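You operate a simulated robot arm through the tools that you are given. There is no shell and no other tool. Be economical: measure what you need, move in short steps, check, and stop when the job is done.

You are at the controls of a simulated robot arm. One attempt, no reset.

TASK
Uncap the white outlet bend, soap the white connector on the soap pad and seat it in the socket.
Fine: lay the dust cap on the tray in the low carton.

It is judged by the outcome, as a careful person would: the job done as asked, and still so three seconds after it is handed in. It fails if anything else is knocked over, pushed out of place, dropped, spilled or broken. Lids that push on must go on centred and level and be pressed home; caps that screw on are set level and turned clockwise until they are tight.

THE ROBOT
A 7-joint arm with a two-finger parallel gripper, fixed in place. Base frame: the origin is at the foot of the arm, x ahead of it, y to its left, z up. Lengths are in mm, angles in rad, forces in N, time in s.
With the tool pointing down near the work surface it reaches from about 280 to 680 mm from the base axis. Its first joint turns from -1.152 to 1.152 rad. Payload 1.57 kg.
The tool frame sits at the grasp point between the pads (the TCP): z along the fingers, y along the line on which they close. The tips reach 30 mm beyond it. The gripper opens to 110 mm. The fingers are 24 mm wide and 12 mm thick; the gripper's body (48 by 112 mm) begins 78 mm behind the TCP.
Orientation is that of the tool frame in the base frame, as a unit quaternion [w, x, y, z]. With the fingers straight down and closing along the base's y, the tool's x points along the base's -x, its y along +y and its z along -z.

THE INTERFACE
- The arm moves only by the tool move_arm. Its argument "series" is a list of rows, each a list of 6 numbers: the shift along the tool's x, y, z in mm, then the turn, a rotation vector about the tool's x, y, z in rad. In form: [[tx, ty, tz, rx, ry, rz], ...]. A call has 1 to 8 rows; each row is the pose to reach, as a shift and turn from the pose commanded when the call began, along the tool's axes at that moment. "fingers" is the closure, from 0 (fully open) to 1 (shut), set as the call begins (left out, the last holds). Rows are played at 5 a second. More than 50 mm and 0.15 rad between two rows, or a gripper value outside its range, and nothing of the call is played. Where a pose cannot be reached the arm comes as near as it can. A force on the tool above 40 N (or 10 N above the force at the start of the call, whichever is more), or a blocked arm, ends the call early, and 0.2 s more pass. The fingers move at their own pace (about 108 mm/s each) and stop on an object; they squeeze with about 30 N. The grip force told is the motor's: it shows also when the fingers shut on nothing. Time passes only in rows, and 0.2 s behind the last, so rows that repeat a pose let the fingers close. It gives the time, the measured TCP pose, the force on the tool (base axes), the opening and the grip force at its end, in the units of the frame above (readings bear some noise).
- Cameras (640 x 400 px; columns grow to the right, rows downward): "scene" is fixed at [153.1, -394.7, 1398.8]; the picture's right is [0.76, -0.65, 0.00], its down [-0.45, -0.53, -0.72] and it looks along [0.47, 0.54, -0.70] (base axes); focal length 308 px, centre (320, 200). "wrist" rides on the gripper at [70, 16, -141] in the tool frame; the picture's right is [-0.23, 0.97, 0.00], its down [-0.86, -0.20, -0.48] and it looks along [-0.47, -0.11, 0.88] (tool axes); focal length 222 px, centre (320, 200). There is no depth. A picture from a camera that has moved, and an enlarged one, comes with that camera's place and axes in the base frame and with its lens. The place of the scene camera against the robot may be out by one fixed shift of up to 18 mm in any direction.
- get_image(camera): a new picture of that camera. The clock stands still meanwhile.
- inspect(camera, box): a new picture of the part [left, top, right, bottom] of that camera's present view, enlarged. The clock stands still meanwhile.
- sign_off(): hands the job in; it is judged then, once.

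Go step by step. Nothing tells you positions but the pictures and the camera data: compare them with the known pose of the tool, close in by small moves and look again before you grip or let go. The budget is 120 turns and 84 pictures, counting those below and the enlarged ones. Unless the task says otherwise, let go and move clear before handing in, and close with one line.

The tools are called as name(argument=value, ...) on one line, values as JSON. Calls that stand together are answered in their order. move_arm: Moves the arm, as the interface text tells. Its arguments: {"type":"object","properties":{"series":{"type":"array"},"fingers":{"type":"number"}},"required":["series"]} The other tools are called the same way: get_image (camera) takes a picture; inspect (camera, box) takes an enlarged picture of a part of a camera's view; sign_off () hands the job in.

At the start:

```text
time: 0.0
tcp_pos: [358.3, 0.7, 1150.8]
ee_rot: [0.001, 0.0, 1.0, 0.0]
ft_force: [-0.5, 0.1, 0.1]
finger_gap: 110.1
grasp_force: 0.1
```

scene: 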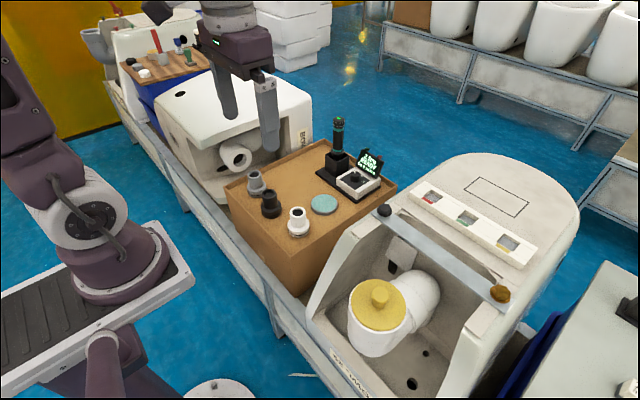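
wrist: 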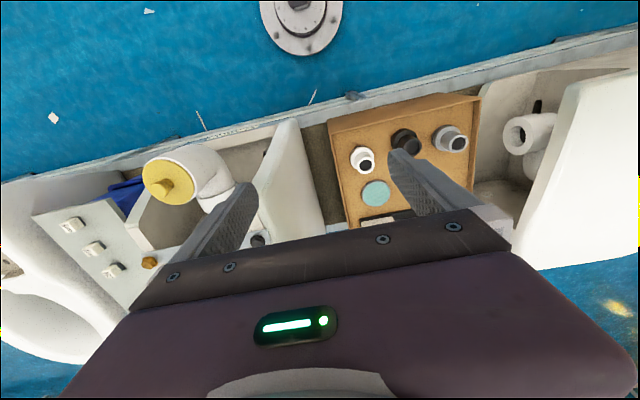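

I see a toilet assembly line: a bend with a yellow dust cap on the right toilet, and a carton with three connectors (grey, black, white), a teal soap pad and a tester. I'll enlarge to identify the socket and the "low carton" tray.

inspect(camera="scene", box=[210, 100, 410, 250])

inspect(camera="scene", box=[300, 180, 560, 400])

inspect(camera="wrist", box=[100, 80, 520, 280])

inspect(camera="scene", box=[80, 0, 320, 150])

```text
2.67 times, centred on (310, 175) of scene
camera zoom: at [153.1, -394.7, 1398.8], right [0.76, -0.65, 0.0], down [-0.45, -0.53, -0.72], along [0.47, 0.54, -0.7], focal length 822 px, centre (347, 267)
```

zoom: 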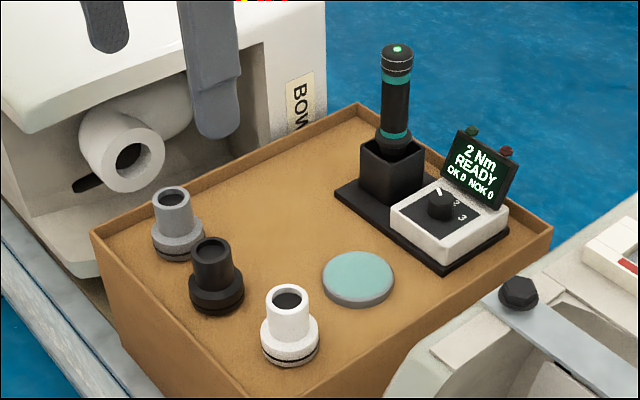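

```text
1.82 times, centred on (430, 290) of scene
camera zoom: at [153.1, -394.7, 1398.8], right [0.76, -0.65, 0.0], down [-0.45, -0.53, -0.72], along [0.47, 0.54, -0.7], focal length 561 px, centre (120, 36)
```

zoom: 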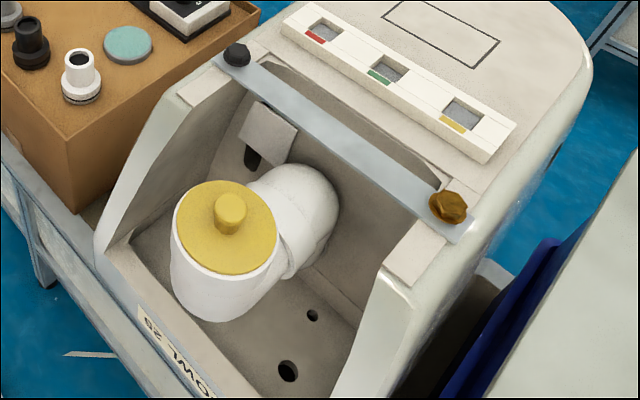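

```text
1.52 times, centred on (310, 180) of wrist
camera zoom: at [287.9, 16.7, 1293.2], right [0.23, 0.97, 0.0], down [0.86, -0.2, 0.48], along [0.47, -0.11, -0.88], focal length 338 px, centre (335, 230)
```

zoom: 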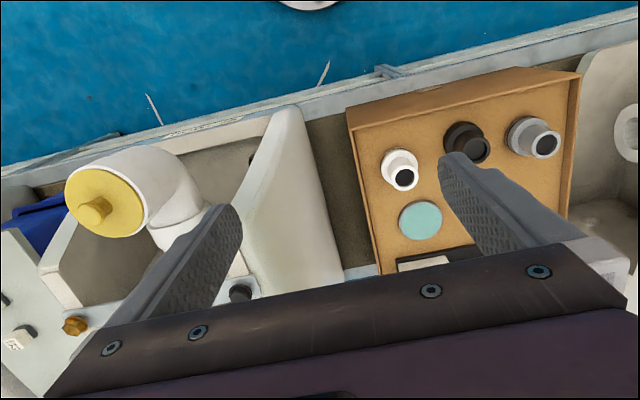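

```text
2.67 times, centred on (200, 75) of scene
camera zoom: at [153.1, -394.7, 1398.8], right [0.76, -0.65, 0.0], down [-0.45, -0.53, -0.72], along [0.47, 0.54, -0.7], focal length 822 px, centre (640, 533)
```

zoom: 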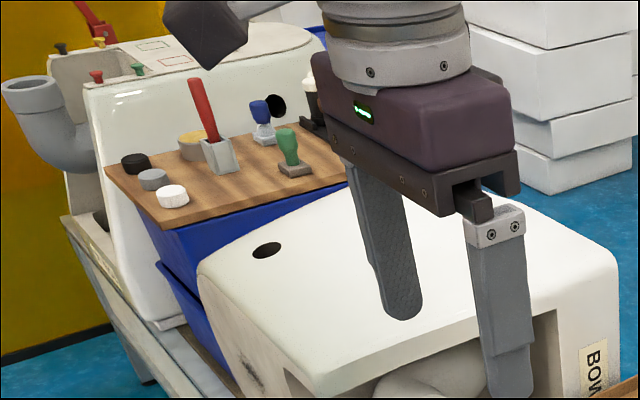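

The yellow cap's knob is at about (388, -270, 947) and the white connector at about (485, 79, 760). I can't see the low carton yet, so I'll move sideways above the bend and look around.

move_arm(series=[[0, -45, 0, 0, 0, 0], [0, -90, 0, 0, 0, 0], [0, -135, 0, 0, 0, 0], [0, -180, 0, 0, 0, 0], [0, -225, 0, 0, 0, 0], [0, -270, 0, 0, 0, 0]])

get_image(camera="wrist")

get_image(camera="scene")

```text
time: 1.4
tcp_pos: [356.9, -270.5, 1152.1]
ee_rot: [0.0, 0.0, 1.0, 0.0]
ft_force: [0.3, -0.6, 0.5]
finger_gap: 109.8
grasp_force: 0.1
```

```text
77 pictures are left
camera wrist: at [287.6, -254.6, 1293.9], right [0.23, 0.97, 0.0], down [0.86, -0.2, 0.48], along [0.47, -0.11, -0.88], focal length 222 px, centre (320, 200)
```

wrist: 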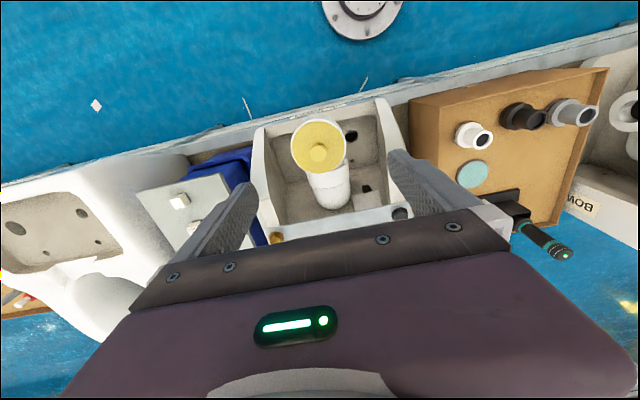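

```text
76 pictures are left
```

scene: 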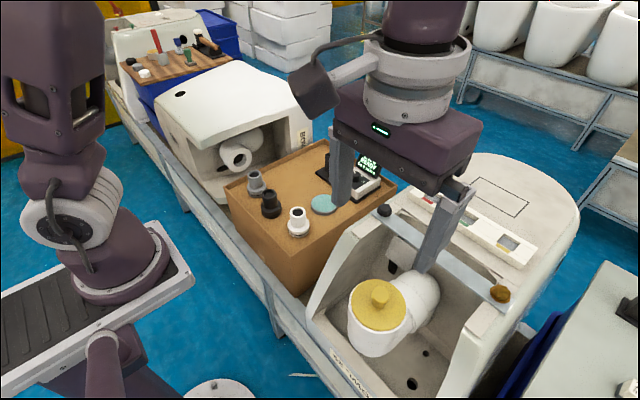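

No low carton is visible yet; the area right of the bend and behind the gripper is still unseen. I'll move further right and look.

move_arm(series=[[10, -45, 0, 0, 0, 0], [20, -90, 0, 0, 0, 0], [30, -135, 0, 0, 0, 0], [40, -180, 0, 0, 0, 0], [50, -220, 0, 0, 0, 0]])

get_image(camera="wrist")

inspect(camera="scene", box=[480, 200, 640, 400])

```text
time: 2.6
tcp_pos: [309.2, -479.7, 1151.2]
ee_rot: [-0.001, 0.0, 1.0, 0.0]
ft_force: [-1.0, 0.0, -1.2]
finger_gap: 109.9
grasp_force: 0.1
out of reach, approached as far as the arm can: row 5
```

```text
75 pictures are left
camera wrist: at [239.1, -464.4, 1293.3], right [0.23, 0.97, 0.0], down [0.86, -0.2, 0.48], along [0.46, -0.11, -0.88], focal length 222 px, centre (320, 200)
```

wrist: 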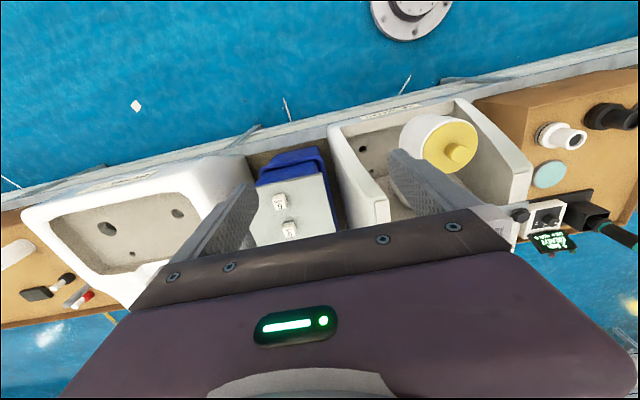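

```text
2.00 times, centred on (560, 300) of scene
camera zoom: at [153.0, -394.7, 1398.8], right [0.76, -0.65, 0.0], down [-0.45, -0.53, -0.72], along [0.47, 0.54, -0.7], focal length 617 px, centre (-160, 0)
```

zoom: 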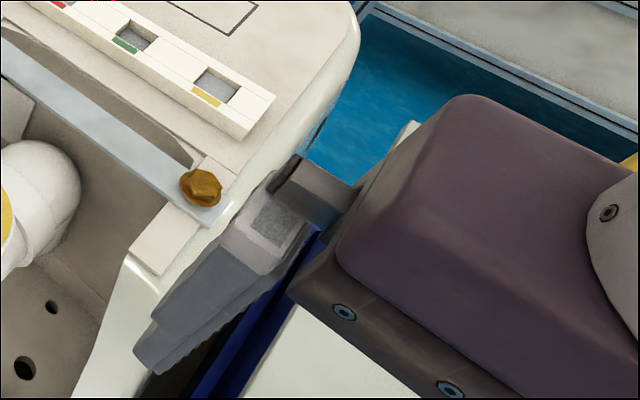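

The nearby brown carton with the shallow rim, holding the connectors and pad, looks like the low carton; its recessed bed would be the tray. I'll go back over the bend, lower, to measure the cap.

move_arm(series=[[0, 45, 10, 0, 0, 0], [0, 90, 25, 0, 0, 0], [0, 135, 40, 0, 0, 0], [0, 180, 60, 0, 0, 0], [0, 220, 80, 0, 0, 0]])

get_image(camera="wrist")

inspect(camera="wrist", box=[200, 80, 440, 230])

inspect(camera="scene", box=[320, 240, 460, 370])

```text
time: 3.8
tcp_pos: [309.8, -259.8, 1068.5]
ee_rot: [-0.001, 0.001, 1.0, -0.001]
ft_force: [0.2, 0.1, -0.2]
finger_gap: 110.1
grasp_force: 0.1
```

```text
73 pictures are left
camera wrist: at [239.2, -243.9, 1212.2], right [0.23, 0.97, 0.0], down [0.85, -0.2, 0.48], along [0.47, -0.11, -0.88], focal length 222 px, centre (320, 200)
```

wrist: 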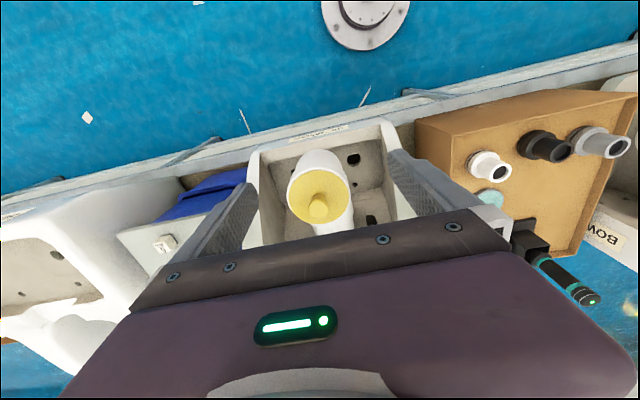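

```text
2.67 times, centred on (320, 155) of wrist
camera zoom: at [239.2, -243.9, 1212.2], right [0.23, 0.97, 0.0], down [0.85, -0.2, 0.48], along [0.47, -0.11, -0.88], focal length 592 px, centre (320, 320)
```

zoom: 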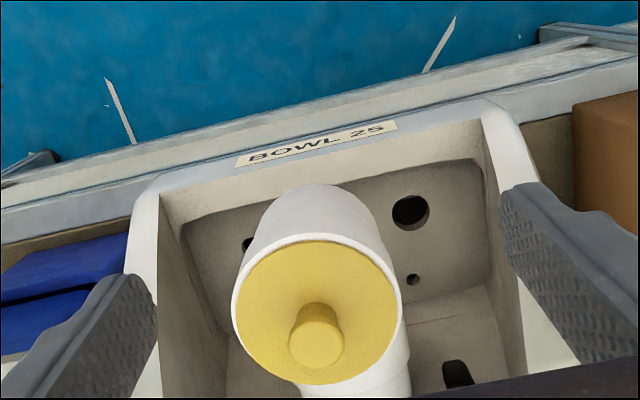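

```text
3.08 times, centred on (390, 305) of scene
camera zoom: at [153.1, -394.7, 1398.8], right [0.76, -0.65, 0.0], down [-0.45, -0.53, -0.72], along [0.47, 0.54, -0.7], focal length 949 px, centre (105, -123)
```

zoom: 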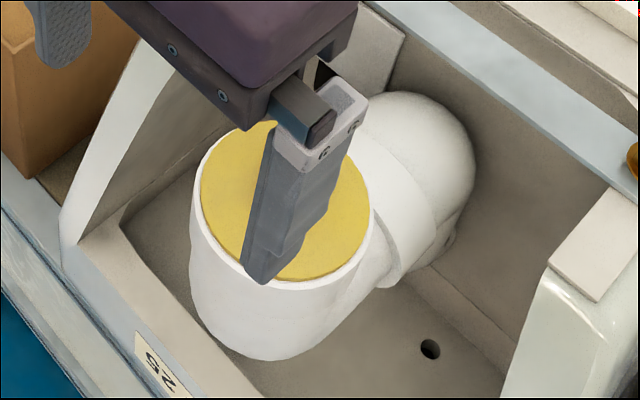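

The bend's mouth looks vertical, and the cap is inset with a knob of about 26 mm, its top near (382, -279, 958). I'll narrow the fingers and approach from above, then check.

move_arm(series=[[-36, -10, 10, 0, 0, 0], [-72, -19, 30, 0, 0, 0], [-72, -19, 50, 0, 0, 0]], fingers=0.45)

get_image(camera="wrist")

inspect(camera="scene", box=[320, 240, 460, 370])

```text
time: 4.6
tcp_pos: [382.0, -278.4, 1019.8]
ee_rot: [0.0, 0.0, 1.0, 0.0]
ft_force: [0.8, -0.5, -0.1]
finger_gap: 60.4
grasp_force: 0.1
```

```text
70 pictures are left
camera wrist: at [312.2, -262.3, 1162.5], right [0.23, 0.97, 0.0], down [0.85, -0.2, 0.48], along [0.47, -0.11, -0.88], focal length 222 px, centre (320, 200)
```

wrist: 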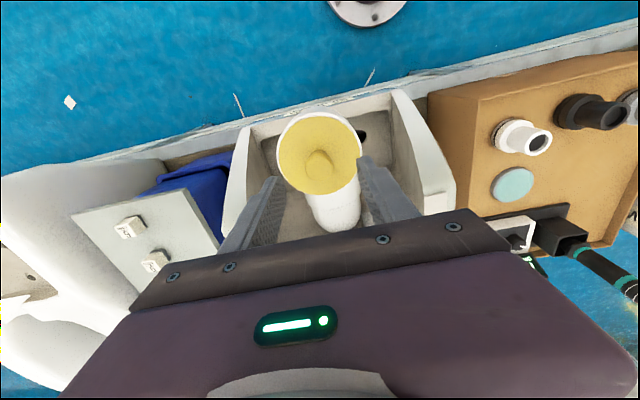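

```text
3.08 times, centred on (390, 305) of scene
camera zoom: at [153.1, -394.7, 1398.8], right [0.76, -0.65, 0.0], down [-0.45, -0.53, -0.72], along [0.47, 0.54, -0.7], focal length 949 px, centre (105, -123)
```

zoom: 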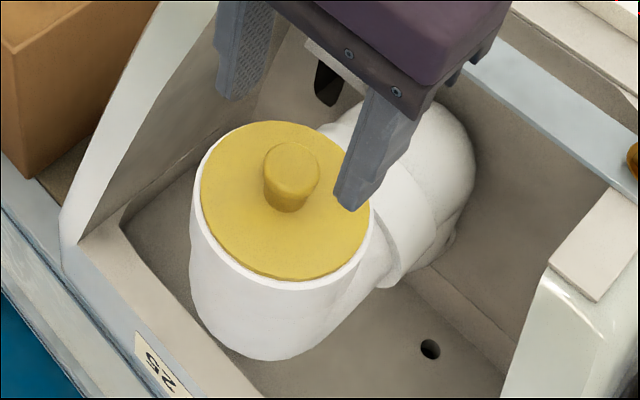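

The knob lies nearer the base than the fingers; I'll zoom the wrist view to refine.

inspect(camera="wrist", box=[220, 90, 420, 260])

```text
2.35 times, centred on (320, 175) of wrist
camera zoom: at [312.2, -262.3, 1162.5], right [0.23, 0.97, 0.0], down [0.85, -0.2, 0.48], along [0.47, -0.11, -0.88], focal length 523 px, centre (320, 259)
```

zoom: 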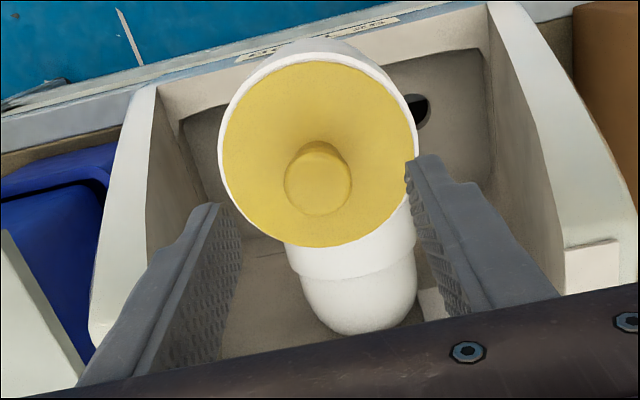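

From two wrist rays the knob is at (383, -280), top about 964, with the cap face at about 931. I'll descend so the tips sit just above the face, and then close.

move_arm(series=[[-1.5, -1.2, 20, 0, 0, 0], [-1.5, -1.2, 40, 0, 0, 0], [-1.5, -1.2, 51, 0, 0, 0]])

get_image(camera="wrist")

inspect(camera="scene", box=[320, 240, 460, 370])

```text
time: 5.4
tcp_pos: [383.7, -280.0, 970.2]
ee_rot: [0.0, 0.0, 1.0, -0.001]
ft_force: [1.2, -0.2, -0.2]
finger_gap: 60.7
grasp_force: 0.0
```

```text
67 pictures are left
camera wrist: at [312.8, -263.9, 1112.2], right [0.23, 0.97, 0.0], down [0.86, -0.2, 0.48], along [0.47, -0.11, -0.88], focal length 222 px, centre (320, 200)
```

wrist: 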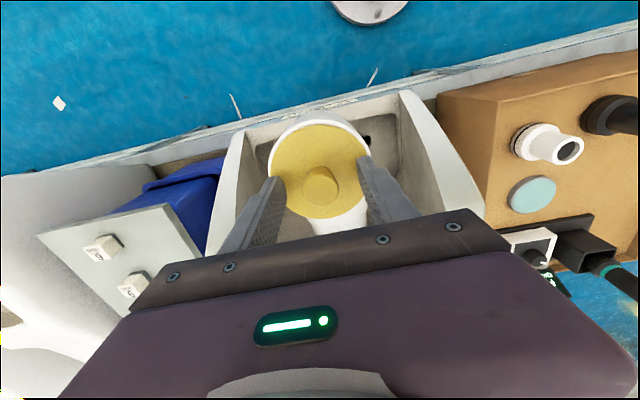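

```text
3.08 times, centred on (390, 305) of scene
camera zoom: at [153.1, -394.7, 1398.8], right [0.76, -0.65, 0.0], down [-0.45, -0.53, -0.72], along [0.47, 0.54, -0.7], focal length 949 px, centre (105, -123)
```

zoom: 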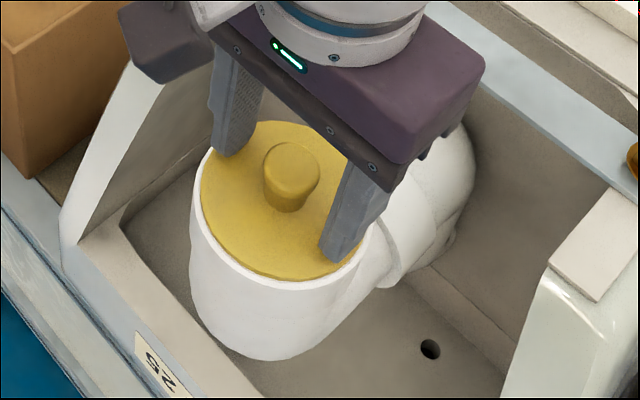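

The fingers straddle the knob centrally. Closing now.

move_arm(series=[[0, 0, 0, 0, 0, 0], [0, 0, 0, 0, 0, 0], [0, 0, 0, 0, 0, 0]], fingers=1)

inspect(camera="scene", box=[320, 240, 460, 370])

```text
time: 6.2
tcp_pos: [383.1, -280.1, 969.8]
ee_rot: [0.001, 0.0, 1.0, 0.0]
ft_force: [-0.1, -0.6, -0.6]
finger_gap: 25.8
grasp_force: 30.0
```

```text
3.08 times, centred on (390, 305) of scene
camera zoom: at [153.1, -394.7, 1398.8], right [0.76, -0.65, 0.0], down [-0.45, -0.53, -0.72], along [0.47, 0.54, -0.7], focal length 949 px, centre (105, -123)
```

zoom: 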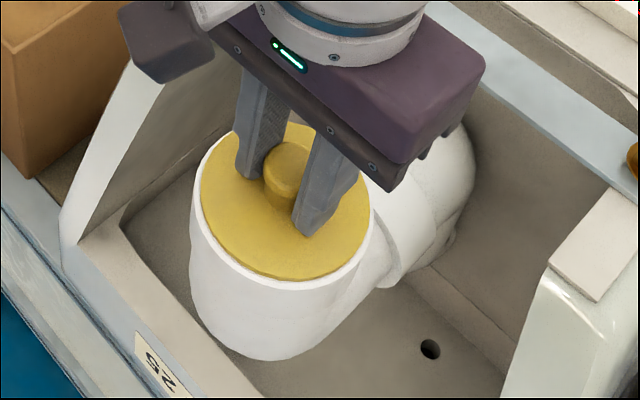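

The knob is gripped at 25.8 mm. Lifting straight up in small steps.

move_arm(series=[[0, 0, -5, 0, 0, 0], [0, 0, -10, 0, 0, 0], [0, 0, -20, 0, 0, 0], [0, 0, -35, 0, 0, 0], [0, 0, -60, 0, 0, 0], [0, 0, -90, 0, 0, 0]])

get_image(camera="scene")

```text
time: 7.6
tcp_pos: [385.5, -278.2, 1061.1]
ee_rot: [0.0, -0.001, 1.0, 0.0]
ft_force: [0.4, 0.2, -0.3]
finger_gap: 0.2
grasp_force: 21.1
```

```text
64 pictures are left
```

scene: 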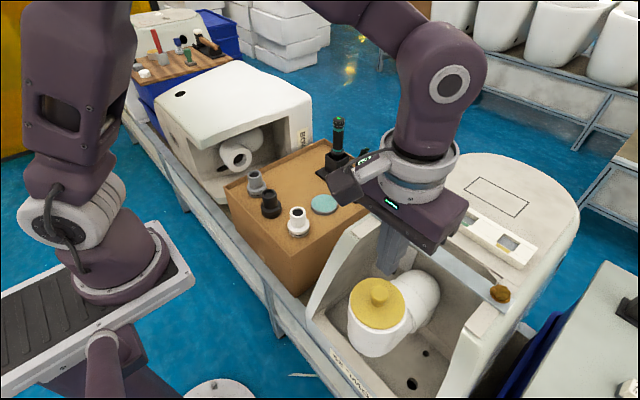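

The grip slipped off the knob; the cap is still in place. I'll look closely before regripping deeper.

inspect(camera="wrist", box=[240, 90, 400, 230])

inspect(camera="scene", box=[340, 270, 430, 350])

```text
2.86 times, centred on (320, 160) of wrist
camera zoom: at [314.4, -261.8, 1202.4], right [0.23, 0.97, 0.0], down [0.86, -0.2, 0.48], along [0.47, -0.11, -0.88], focal length 635 px, centre (320, 314)
```

zoom: 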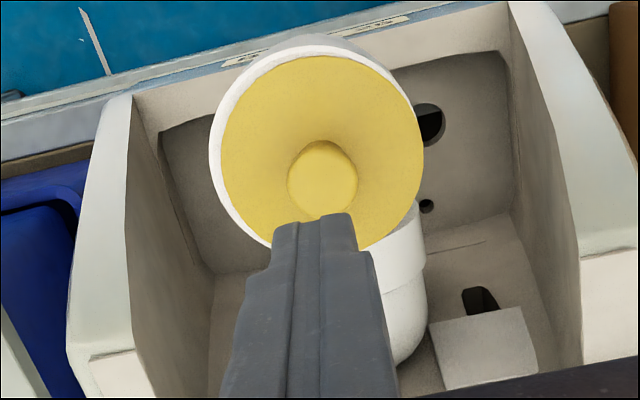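

```text
5.00 times, centred on (385, 310) of scene
camera zoom: at [153.1, -394.7, 1398.8], right [0.76, -0.65, 0.0], down [-0.45, -0.53, -0.72], along [0.47, 0.54, -0.7], focal length 1542 px, centre (-5, -350)
```

zoom: 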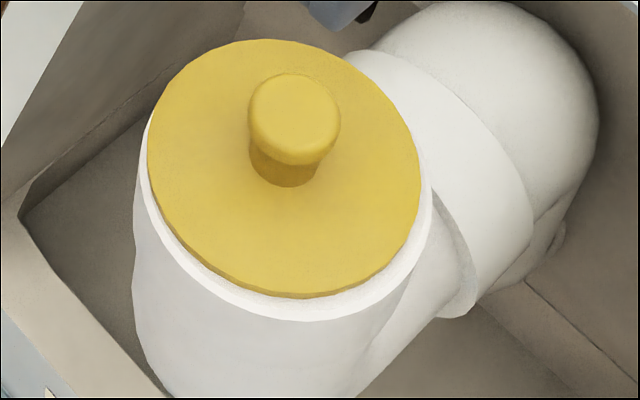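

The knob seems to be waisted under a rounded head, so I'll grip lower, then pull slowly while reading the force.

move_arm(series=[[0, 0, 20, 0, 0, 0], [1, -1.5, 45, 0, 0, 0], [1, -1.5, 70, 0, 0, 0], [1, -1.5, 90, 0, 0, 0], [1, -1.5, 95, 0, 0, 0]], fingers=0.45)

inspect(camera="scene", box=[340, 270, 430, 350])

inspect(camera="wrist", box=[240, 90, 400, 230])

```text
time: 8.8
tcp_pos: [382.2, -281.1, 967.3]
ee_rot: [0.001, 0.001, 1.0, -0.001]
ft_force: [-1.4, 2.5, 12.7]
finger_gap: 60.5
grasp_force: 0.1
stopped in row 5: the force on the tool passed its limit (the readings are from after the stop); the commanded pose is now the measured one
```

```text
5.00 times, centred on (385, 310) of scene
camera zoom: at [152.9, -394.5, 1398.9], right [0.76, -0.65, 0.0], down [-0.45, -0.53, -0.72], along [0.47, 0.54, -0.7], focal length 1542 px, centre (-5, -350)
```

zoom: 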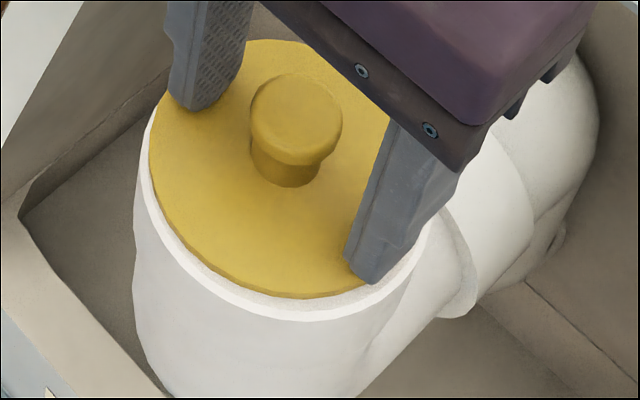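

```text
2.86 times, centred on (320, 160) of wrist
camera zoom: at [312.4, -264.5, 1109.2], right [0.23, 0.97, 0.0], down [0.85, -0.2, 0.48], along [0.47, -0.11, -0.88], focal length 635 px, centre (320, 314)
```

zoom: 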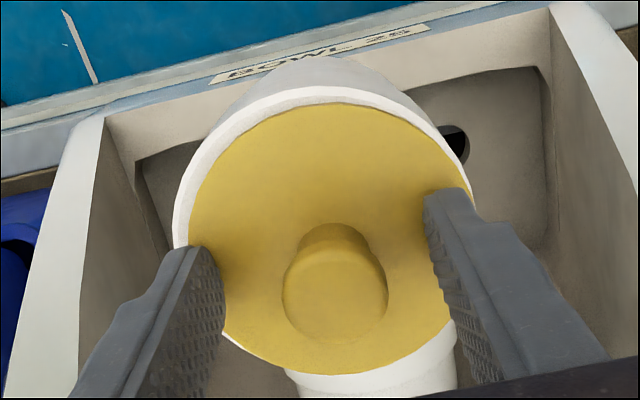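

The tips touched the cap face at z≈937, so this is as deep as it goes. I'll back off 1 mm, close, and pull gently.

move_arm(series=[[-1, 1, -1, 0, 0, 0], [-1, 1, -1, 0, 0, 0], [-1, 1, -1, 0, 0, 0], [-1, 1, -1, 0, 0, 0]], fingers=1)

move_arm(series=[[0, 0, -0.5, 0, 0, 0], [0, 0, -1, 0, 0, 0], [0, 0, -1.5, 0, 0, 0], [0, 0, -2, 0, 0, 0]])

```text
time: 9.8
tcp_pos: [383.8, -280.1, 967.6]
ee_rot: [0.002, -0.001, 1.0, 0.0]
ft_force: [0.0, 0.2, 0.2]
finger_gap: 25.6
grasp_force: 29.7
```

```text
time: 10.8
tcp_pos: [383.4, -280.9, 969.4]
ee_rot: [0.001, 0.0, 1.0, -0.001]
ft_force: [0.4, -0.2, -1.1]
finger_gap: 26.0
grasp_force: 29.8
```

The force is almost nil, so I'll check whether the cap is moving or slipping.

inspect(camera="scene", box=[340, 270, 430, 350])

move_arm(series=[[0, 0, -1, 0, 0, 0], [0, 0, -2, 0, 0, 0], [0, 0, -3, 0, 0, 0], [0, 0, -4, 0, 0, 0], [0, 0, -5, 0, 0, 0], [0, 0, -6, 0, 0, 0]])

inspect(camera="scene", box=[340, 270, 430, 350])

```text
5.00 times, centred on (385, 310) of scene
camera zoom: at [153.1, -394.7, 1398.8], right [0.76, -0.65, 0.0], down [-0.45, -0.53, -0.72], along [0.47, 0.54, -0.7], focal length 1542 px, centre (-5, -350)
```

zoom: 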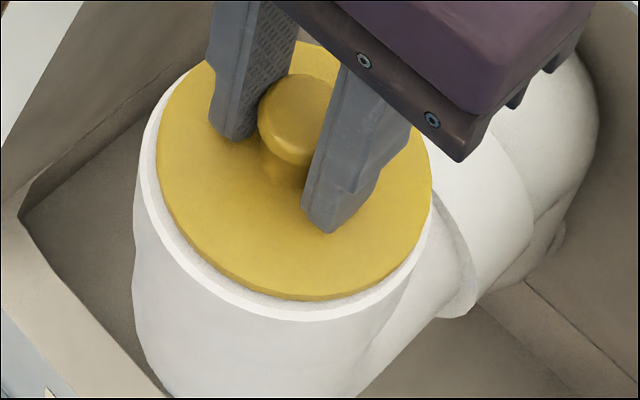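

```text
time: 12.2
tcp_pos: [383.8, -279.3, 975.7]
ee_rot: [0.001, 0.0, 1.0, 0.0]
ft_force: [0.1, 0.0, -0.4]
finger_gap: 26.1
grasp_force: 29.5
```

```text
5.00 times, centred on (385, 310) of scene
camera zoom: at [153.1, -394.7, 1398.8], right [0.76, -0.65, 0.0], down [-0.45, -0.53, -0.72], along [0.47, 0.54, -0.7], focal length 1542 px, centre (-5, -350)
```

zoom: 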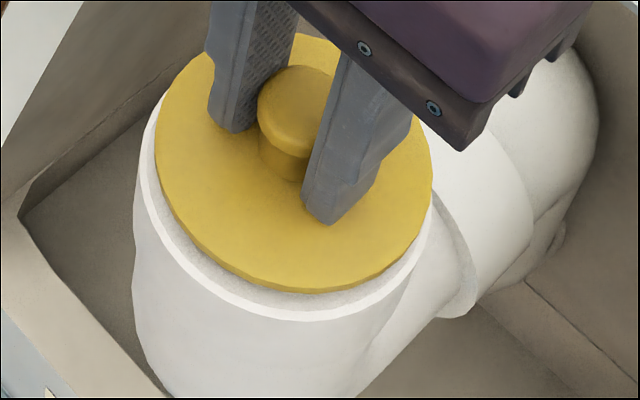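

The cap is now rising with the gripper. I'll keep pulling slowly.

move_arm(series=[[0, 0, -1.5, 0, 0, 0], [0, 0, -3, 0, 0, 0], [0, 0, -4.5, 0, 0, 0], [0, 0, -6, 0, 0, 0], [0, 0, -7.5, 0, 0, 0], [0, 0, -9, 0, 0, 0], [0, 0, -10.5, 0, 0, 0], [0, 0, -12, 0, 0, 0]])

inspect(camera="scene", box=[340, 260, 430, 340])

```text
time: 14.0
tcp_pos: [383.8, -279.1, 986.5]
ee_rot: [0.001, 0.0, 1.0, -0.001]
ft_force: [0.0, 0.0, 0.5]
finger_gap: 26.1
grasp_force: 29.8
```

```text
5.00 times, centred on (385, 300) of scene
camera zoom: at [153.1, -394.7, 1398.8], right [0.76, -0.65, 0.0], down [-0.45, -0.53, -0.72], along [0.47, 0.54, -0.7], focal length 1542 px, centre (-5, -300)
```

zoom: 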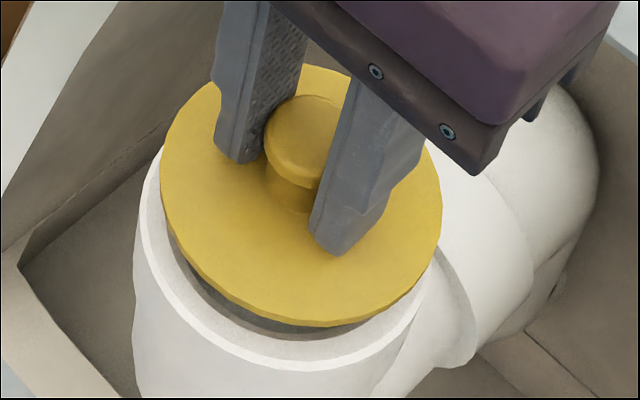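

The cap is out and hanging from the grip. I'll raise it well clear.

move_arm(series=[[0, 0, -3, 0, 0, 0], [0, 0, -8, 0, 0, 0], [0, 0, -16, 0, 0, 0], [0, 0, -26, 0, 0, 0], [0, 0, -38, 0, 0, 0], [0, 0, -50, 0, 0, 0], [0, 0, -60, 0, 0, 0], [0, 0, -66, 0, 0, 0]])

get_image(camera="scene")

get_image(camera="wrist")

```text
time: 15.8
tcp_pos: [383.7, -279.5, 1053.4]
ee_rot: [0.001, 0.0, 1.0, 0.0]
ft_force: [-1.2, -0.8, -0.5]
finger_gap: 26.1
grasp_force: 29.9
```

```text
56 pictures are left
```

scene: 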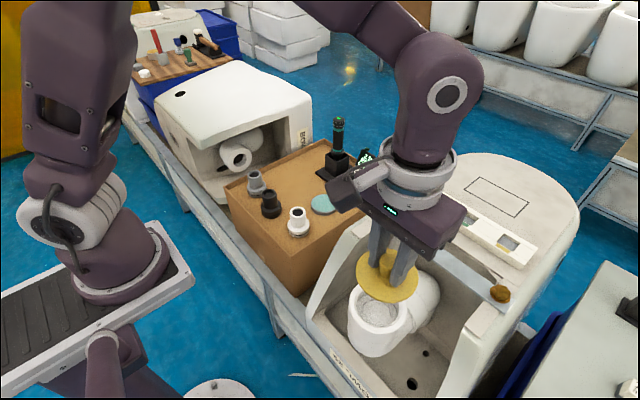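

```text
55 pictures are left
camera wrist: at [312.7, -263.1, 1195.5], right [0.23, 0.97, 0.0], down [0.85, -0.2, 0.48], along [0.47, -0.11, -0.88], focal length 222 px, centre (320, 200)
```

wrist: 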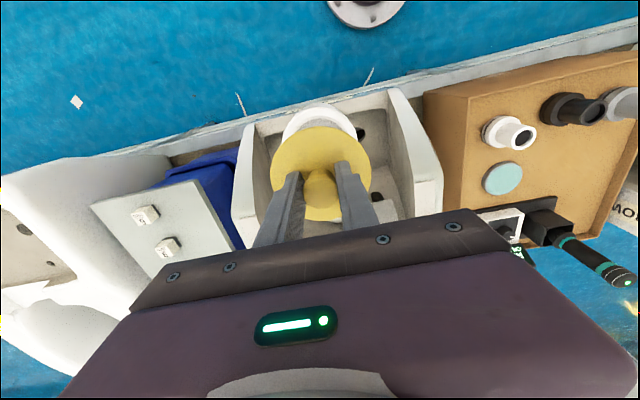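

The cap is free. The carton bed is at roughly z≈705, with connectors near (495, 90/210/313), pad near (613, 106), and a free spot around (603, 222). I'll carry the cap there along the near side, staying high.

move_arm(series=[[0, 10, -25, 0, 0, 0], [0, 40, -45, 0, 0, 0], [0, 80, -45, 0, 0, 0], [0, 125, -45, 0, 0, 0], [0, 170, -45, 0, 0, 0], [0, 215, -45, 0, 0, 0], [0, 260, -45, 0, 0, 0], [0, 300, -45, 0, 0, 0]])

move_arm(series=[[-20, 25, 0, 0, 0, 0], [-50, 60, 0, 0, 0, 0], [-80, 95, 0, 0, 0, 0], [-110, 125, 0, 0, 0, 0], [-130, 140, 0, 0, 0, 0]])

get_image(camera="wrist")

get_image(camera="scene")

```text
time: 17.6
tcp_pos: [385.1, 21.3, 1097.7]
ee_rot: [-0.001, 0.0, 1.0, -0.002]
ft_force: [-0.5, 0.5, -1.4]
finger_gap: 26.2
grasp_force: 30.2
```

```text
time: 18.8
tcp_pos: [514.7, 162.8, 1098.7]
ee_rot: [0.0, 0.0, 1.0, -0.001]
ft_force: [0.4, 0.1, 0.5]
finger_gap: 26.5
grasp_force: 30.1
```

```text
54 pictures are left
camera wrist: at [444.7, 178.9, 1240.6], right [0.23, 0.97, 0.0], down [0.85, -0.2, 0.48], along [0.47, -0.11, -0.88], focal length 222 px, centre (320, 200)
```

wrist: 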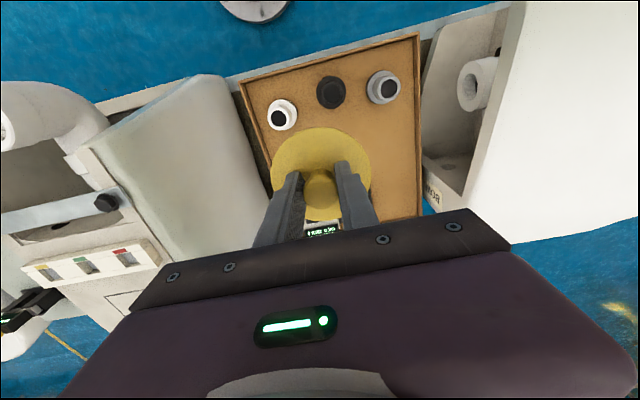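

```text
53 pictures are left
```

scene: 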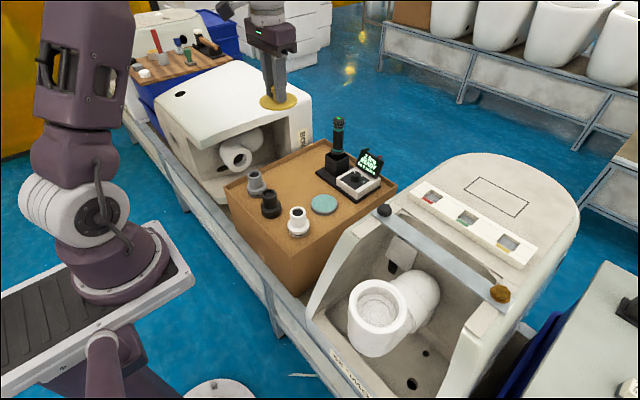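

The free spot around (600, 232) is open. I'll move above it and descend to about 860, then check.

move_arm(series=[[-30, 25, 0, 0, 0, 0], [-60, 50, 20, 0, 0, 0], [-85, 69, 50, 0, 0, 0], [-85, 69, 95, 0, 0, 0], [-85, 69, 140, 0, 0, 0], [-85, 69, 185, 0, 0, 0], [-85, 69, 225, 0, 0, 0], [-85, 69, 240, 0, 0, 0]])

get_image(camera="wrist")

inspect(camera="scene", box=[220, 90, 420, 250])

```text
time: 20.6
tcp_pos: [597.3, 230.1, 859.2]
ee_rot: [0.001, 0.0, 1.0, 0.0]
ft_force: [0.1, 0.0, 0.1]
finger_gap: 26.2
grasp_force: 30.4
```

```text
52 pictures are left
camera wrist: at [527.8, 246.3, 1001.1], right [0.23, 0.97, 0.0], down [0.85, -0.2, 0.48], along [0.47, -0.11, -0.88], focal length 222 px, centre (320, 200)
```

wrist: 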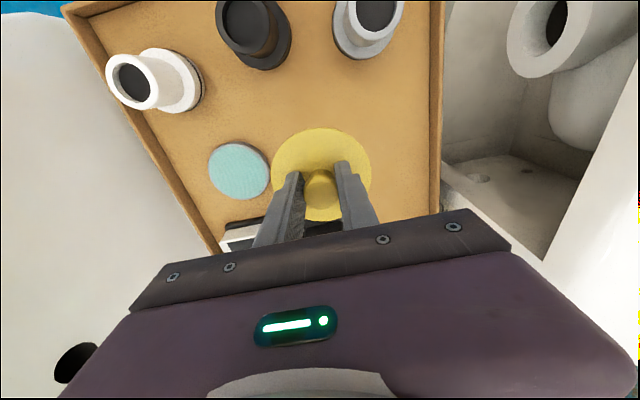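

```text
2.50 times, centred on (320, 170) of scene
camera zoom: at [153.1, -394.7, 1398.8], right [0.76, -0.65, 0.0], down [-0.45, -0.53, -0.72], along [0.47, 0.54, -0.7], focal length 771 px, centre (320, 275)
```

zoom: 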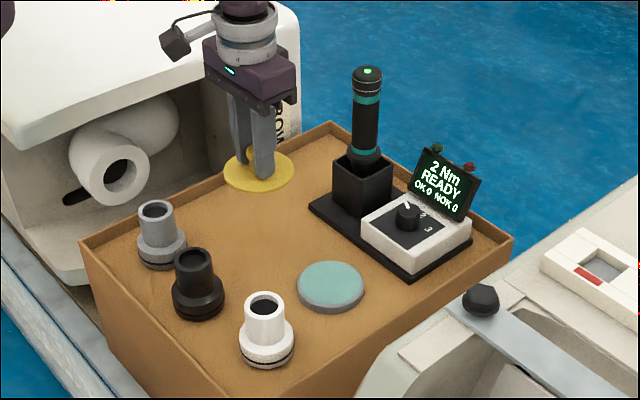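

The landing spot is between the black connector, the pad and the driver base. I'll nudge +8 mm in y and lower, slowly at the end.

move_arm(series=[[0, 8, 20, 0, 0, 0], [0, 8, 45, 0, 0, 0], [0, 8, 65, 0, 0, 0], [0, 8, 80, 0, 0, 0], [0, 8, 90, 0, 0, 0]])

inspect(camera="scene", box=[240, 130, 360, 220])

```text
time: 21.8
tcp_pos: [599.5, 237.8, 768.0]
ee_rot: [0.001, 0.0, 1.0, 0.0]
ft_force: [0.3, -0.1, -0.3]
finger_gap: 26.0
grasp_force: 30.5
```

```text
4.44 times, centred on (300, 175) of scene
camera zoom: at [153.1, -394.7, 1398.8], right [0.76, -0.65, 0.0], down [-0.45, -0.53, -0.72], along [0.47, 0.54, -0.7], focal length 1370 px, centre (409, 311)
```

zoom: 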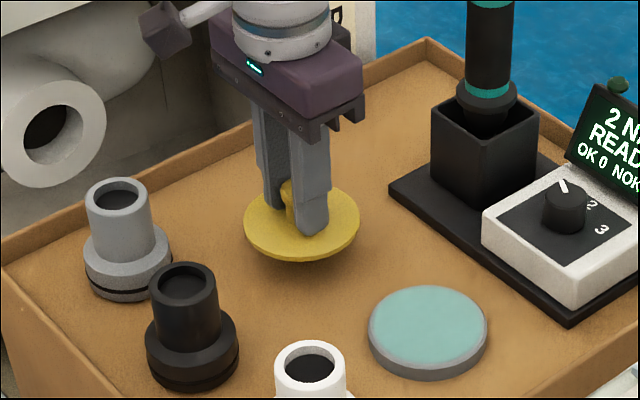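

The cap is just above the tray. I'll lower in small steps until contact.

move_arm(series=[[0, 0, 3, 0, 0, 0], [0, 0, 6, 0, 0, 0], [0, 0, 9, 0, 0, 0], [0, 0, 12, 0, 0, 0]])

inspect(camera="scene", box=[240, 130, 360, 220])

```text
time: 22.8
tcp_pos: [599.4, 237.8, 755.7]
ee_rot: [0.0, 0.0, 1.0, -0.001]
ft_force: [0.5, 0.0, 0.2]
finger_gap: 26.2
grasp_force: 29.6
```

```text
4.44 times, centred on (300, 175) of scene
camera zoom: at [153.1, -394.7, 1398.8], right [0.76, -0.65, 0.0], down [-0.45, -0.53, -0.72], along [0.47, 0.54, -0.7], focal length 1370 px, centre (409, 311)
```

zoom: 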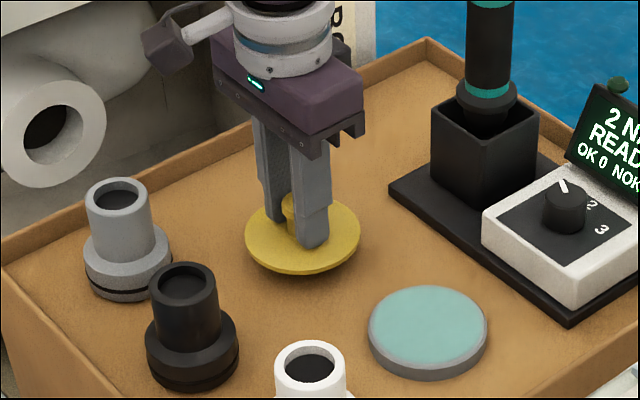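

move_arm(series=[[0, 0, 2, 0, 0, 0], [0, 0, 4, 0, 0, 0], [0, 0, 6, 0, 0, 0], [0, 0, 8, 0, 0, 0]])

inspect(camera="scene", box=[240, 130, 360, 220])

```text
time: 23.8
tcp_pos: [598.9, 238.1, 747.7]
ee_rot: [0.001, 0.001, 1.0, -0.002]
ft_force: [-0.4, -0.4, -0.3]
finger_gap: 26.0
grasp_force: 30.0
```

```text
4.44 times, centred on (300, 175) of scene
camera zoom: at [153.1, -394.7, 1398.8], right [0.76, -0.65, 0.0], down [-0.45, -0.53, -0.72], along [0.47, 0.54, -0.7], focal length 1370 px, centre (409, 311)
```

zoom: 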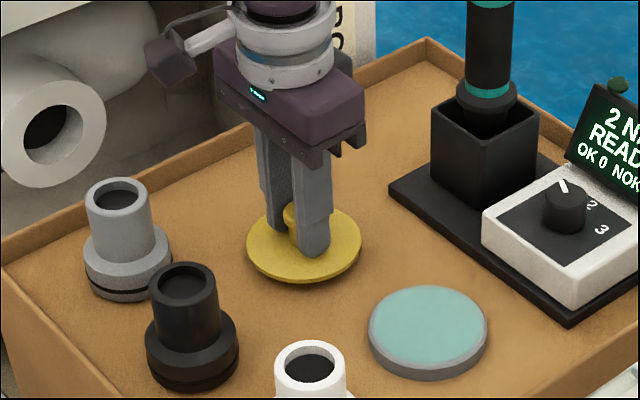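

Almost down; continuing in 1 mm steps, watching the force.

move_arm(series=[[0, 0, 1, 0, 0, 0], [0, 0, 2, 0, 0, 0], [0, 0, 3, 0, 0, 0], [0, 0, 4, 0, 0, 0]])

```text
time: 24.8
tcp_pos: [599.7, 237.4, 744.5]
ee_rot: [0.002, -0.001, 1.0, -0.001]
ft_force: [-0.8, -2.4, 13.2]
finger_gap: 26.0
grasp_force: 30.4
```

Contact with the tray (13 N up). Releasing and rising straight up.

move_arm(series=[[0, 0, -0.5, 0, 0, 0], [0, 0, -0.5, 0, 0, 0], [0, 0, -0.5, 0, 0, 0], [0, 0, -10, 0, 0, 0], [0, 0, -40, 0, 0, 0], [0, 0, -85, 0, 0, 0], [0, 0, -130, 0, 0, 0]], fingers=0.45)

get_image(camera="wrist")

inspect(camera="scene", box=[220, 130, 360, 250])

inspect(camera="scene", box=[330, 260, 450, 370])

```text
time: 26.4
tcp_pos: [598.6, 236.0, 874.3]
ee_rot: [0.002, 0.0, 1.0, -0.001]
ft_force: [-0.7, 0.3, -0.3]
finger_gap: 60.5
grasp_force: 0.0
```

```text
47 pictures are left
camera wrist: at [529.4, 251.6, 1017.5], right [0.23, 0.97, 0.0], down [0.85, -0.2, 0.48], along [0.47, -0.11, -0.88], focal length 222 px, centre (320, 200)
```

wrist: 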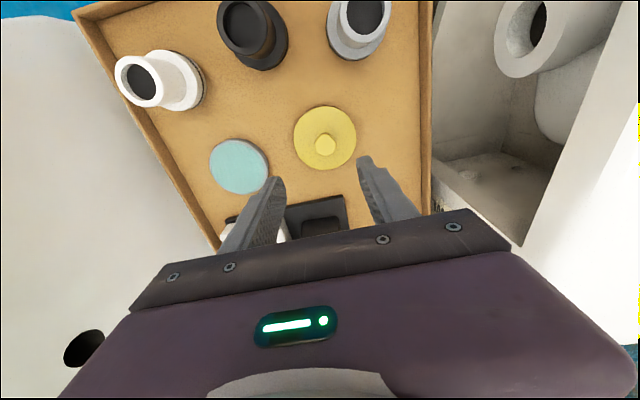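

```text
3.33 times, centred on (290, 190) of scene
camera zoom: at [153.1, -394.7, 1398.8], right [0.76, -0.65, 0.0], down [-0.45, -0.53, -0.72], along [0.47, 0.54, -0.7], focal length 1028 px, centre (420, 233)
```

zoom: 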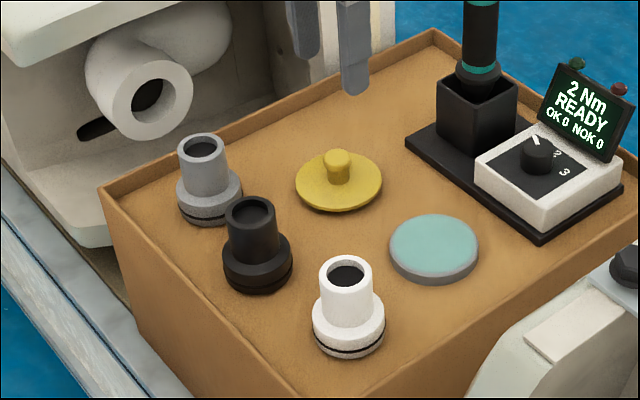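

```text
3.64 times, centred on (390, 315) of scene
camera zoom: at [153.1, -394.7, 1398.8], right [0.76, -0.65, 0.0], down [-0.45, -0.53, -0.72], along [0.47, 0.54, -0.7], focal length 1121 px, centre (66, -218)
```

zoom: 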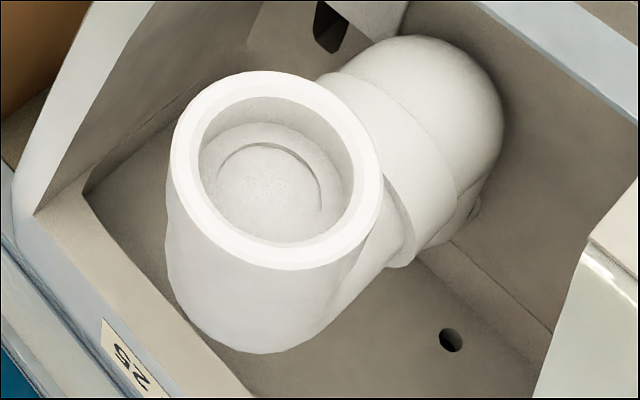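

The cap lies flat on the tray. The open socket is about 64 mm inside with a ledge, matching the white connector's flange (about 62 mm). I'll move above the white connector at about (493, 79).

move_arm(series=[[25, -37, -5, 0, 0, 0], [50, -74, -5, 0, 0, 0], [75, -111, -5, 0, 0, 0], [100, -148, 0, 0, 0, 0], [105, -157, 10, 0, 0, 0]], fingers=0.3)

get_image(camera="wrist")

inspect(camera="wrist", box=[220, 30, 420, 230])

inspect(camera="scene", box=[240, 150, 360, 250])

```text
time: 27.6
tcp_pos: [493.2, 78.7, 865.7]
ee_rot: [0.001, -0.001, 1.0, 0.001]
ft_force: [0.1, -0.5, 0.4]
finger_gap: 77.1
grasp_force: 0.0
```

```text
44 pictures are left
camera wrist: at [422.0, 95.1, 1008.0], right [0.23, 0.97, 0.0], down [0.85, -0.2, 0.48], along [0.47, -0.11, -0.88], focal length 222 px, centre (320, 200)
```

wrist: 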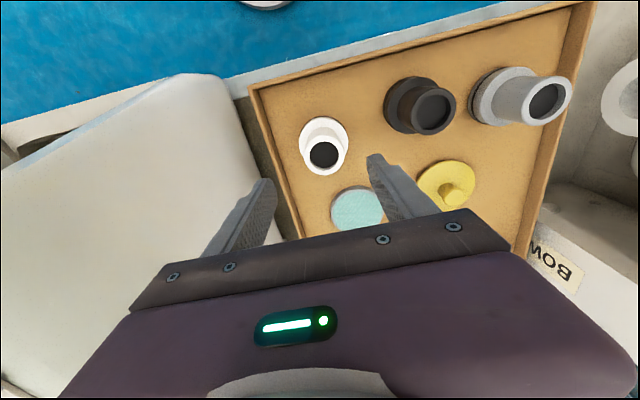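

```text
2.00 times, centred on (320, 130) of wrist
camera zoom: at [422.0, 95.1, 1008.0], right [0.23, 0.97, 0.0], down [0.85, -0.2, 0.48], along [0.47, -0.11, -0.88], focal length 444 px, centre (320, 340)
```

zoom: 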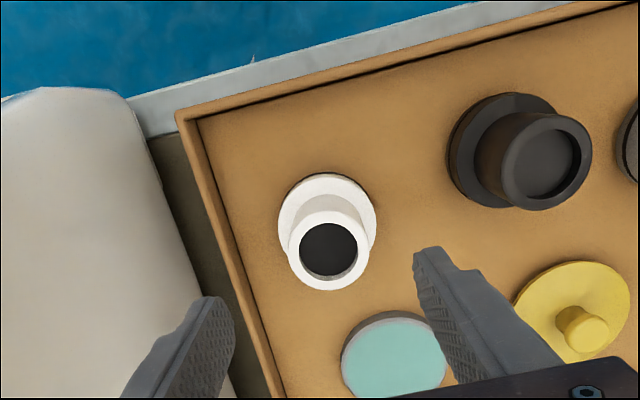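

```text
4.00 times, centred on (300, 200) of scene
camera zoom: at [153.1, -394.7, 1398.8], right [0.76, -0.65, 0.0], down [-0.45, -0.53, -0.72], along [0.47, 0.54, -0.7], focal length 1233 px, centre (400, 200)
```

zoom: 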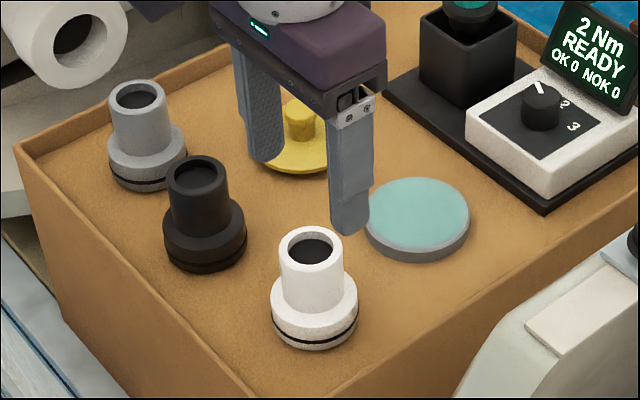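

The connector is at about (490, 82), with a 42 mm stub, top near 785 and shoulder near 740. I'll lower around the stub, staying above the shoulder.

move_arm(series=[[3, 4, 20, 0, 0, 0], [3, 4, 45, 0, 0, 0], [3, 4, 65, 0, 0, 0], [3, 4, 79, 0, 0, 0]])

get_image(camera="wrist")

inspect(camera="scene", box=[240, 150, 360, 250])

```text
time: 28.6
tcp_pos: [490.9, 81.8, 785.5]
ee_rot: [0.001, 0.0, 1.0, 0.0]
ft_force: [-0.2, -0.3, -0.1]
finger_gap: 76.8
grasp_force: 0.1
```

```text
41 pictures are left
camera wrist: at [421.1, 99.7, 928.5], right [0.23, 0.97, 0.0], down [0.85, -0.2, 0.48], along [0.47, -0.11, -0.88], focal length 222 px, centre (320, 200)
```

wrist: 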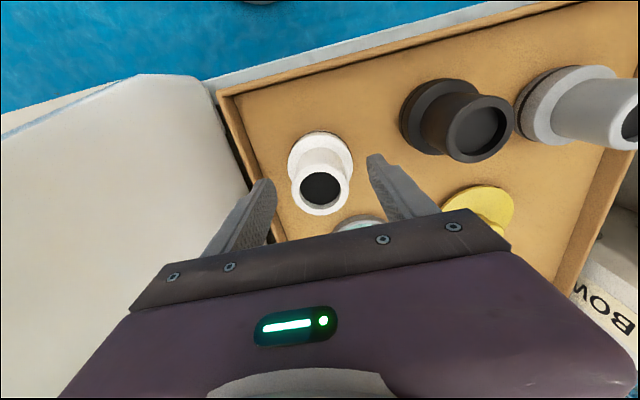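

```text
4.00 times, centred on (300, 200) of scene
camera zoom: at [153.1, -394.7, 1398.8], right [0.76, -0.65, 0.0], down [-0.45, -0.53, -0.72], along [0.47, 0.54, -0.7], focal length 1233 px, centre (400, 200)
```

zoom: 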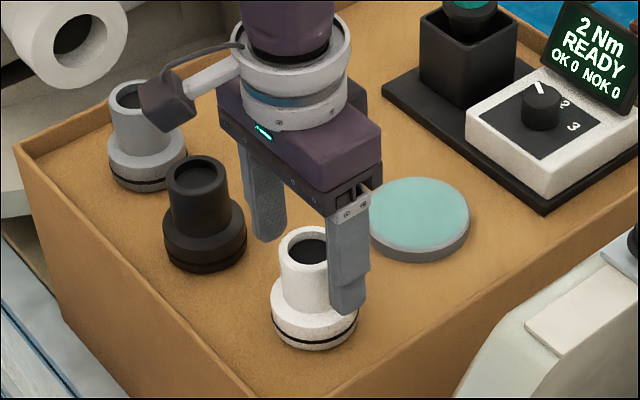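

The fingers bracket the stub well. Nudging +2 mm in x and closing.

move_arm(series=[[-2, 0, 0, 0, 0, 0], [-2, 0, 0, 0, 0, 0], [-2, 0, 0, 0, 0, 0], [-2, 0, 0, 0, 0, 0]], fingers=1)

inspect(camera="scene", box=[240, 150, 360, 250])

inspect(camera="wrist", box=[220, 100, 420, 260])

```text
time: 29.6
tcp_pos: [492.3, 84.4, 786.5]
ee_rot: [0.001, 0.0, 1.0, 0.0]
ft_force: [0.2, -1.5, 1.8]
finger_gap: 42.8
grasp_force: 30.4
```

```text
4.00 times, centred on (300, 200) of scene
camera zoom: at [153.1, -394.7, 1398.8], right [0.76, -0.65, 0.0], down [-0.45, -0.53, -0.72], along [0.47, 0.54, -0.7], focal length 1233 px, centre (400, 200)
```

zoom: 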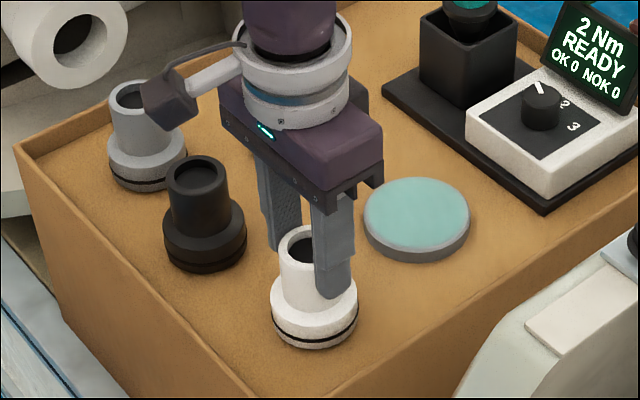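

```text
2.50 times, centred on (320, 180) of wrist
camera zoom: at [422.8, 100.3, 928.2], right [0.23, 0.97, 0.0], down [0.85, -0.2, 0.48], along [0.47, -0.11, -0.88], focal length 555 px, centre (320, 250)
```

zoom: 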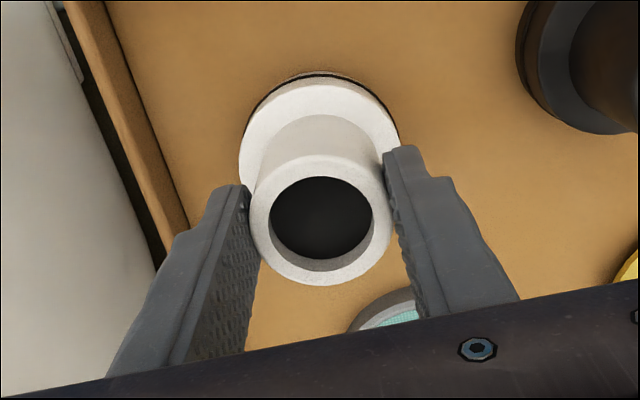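

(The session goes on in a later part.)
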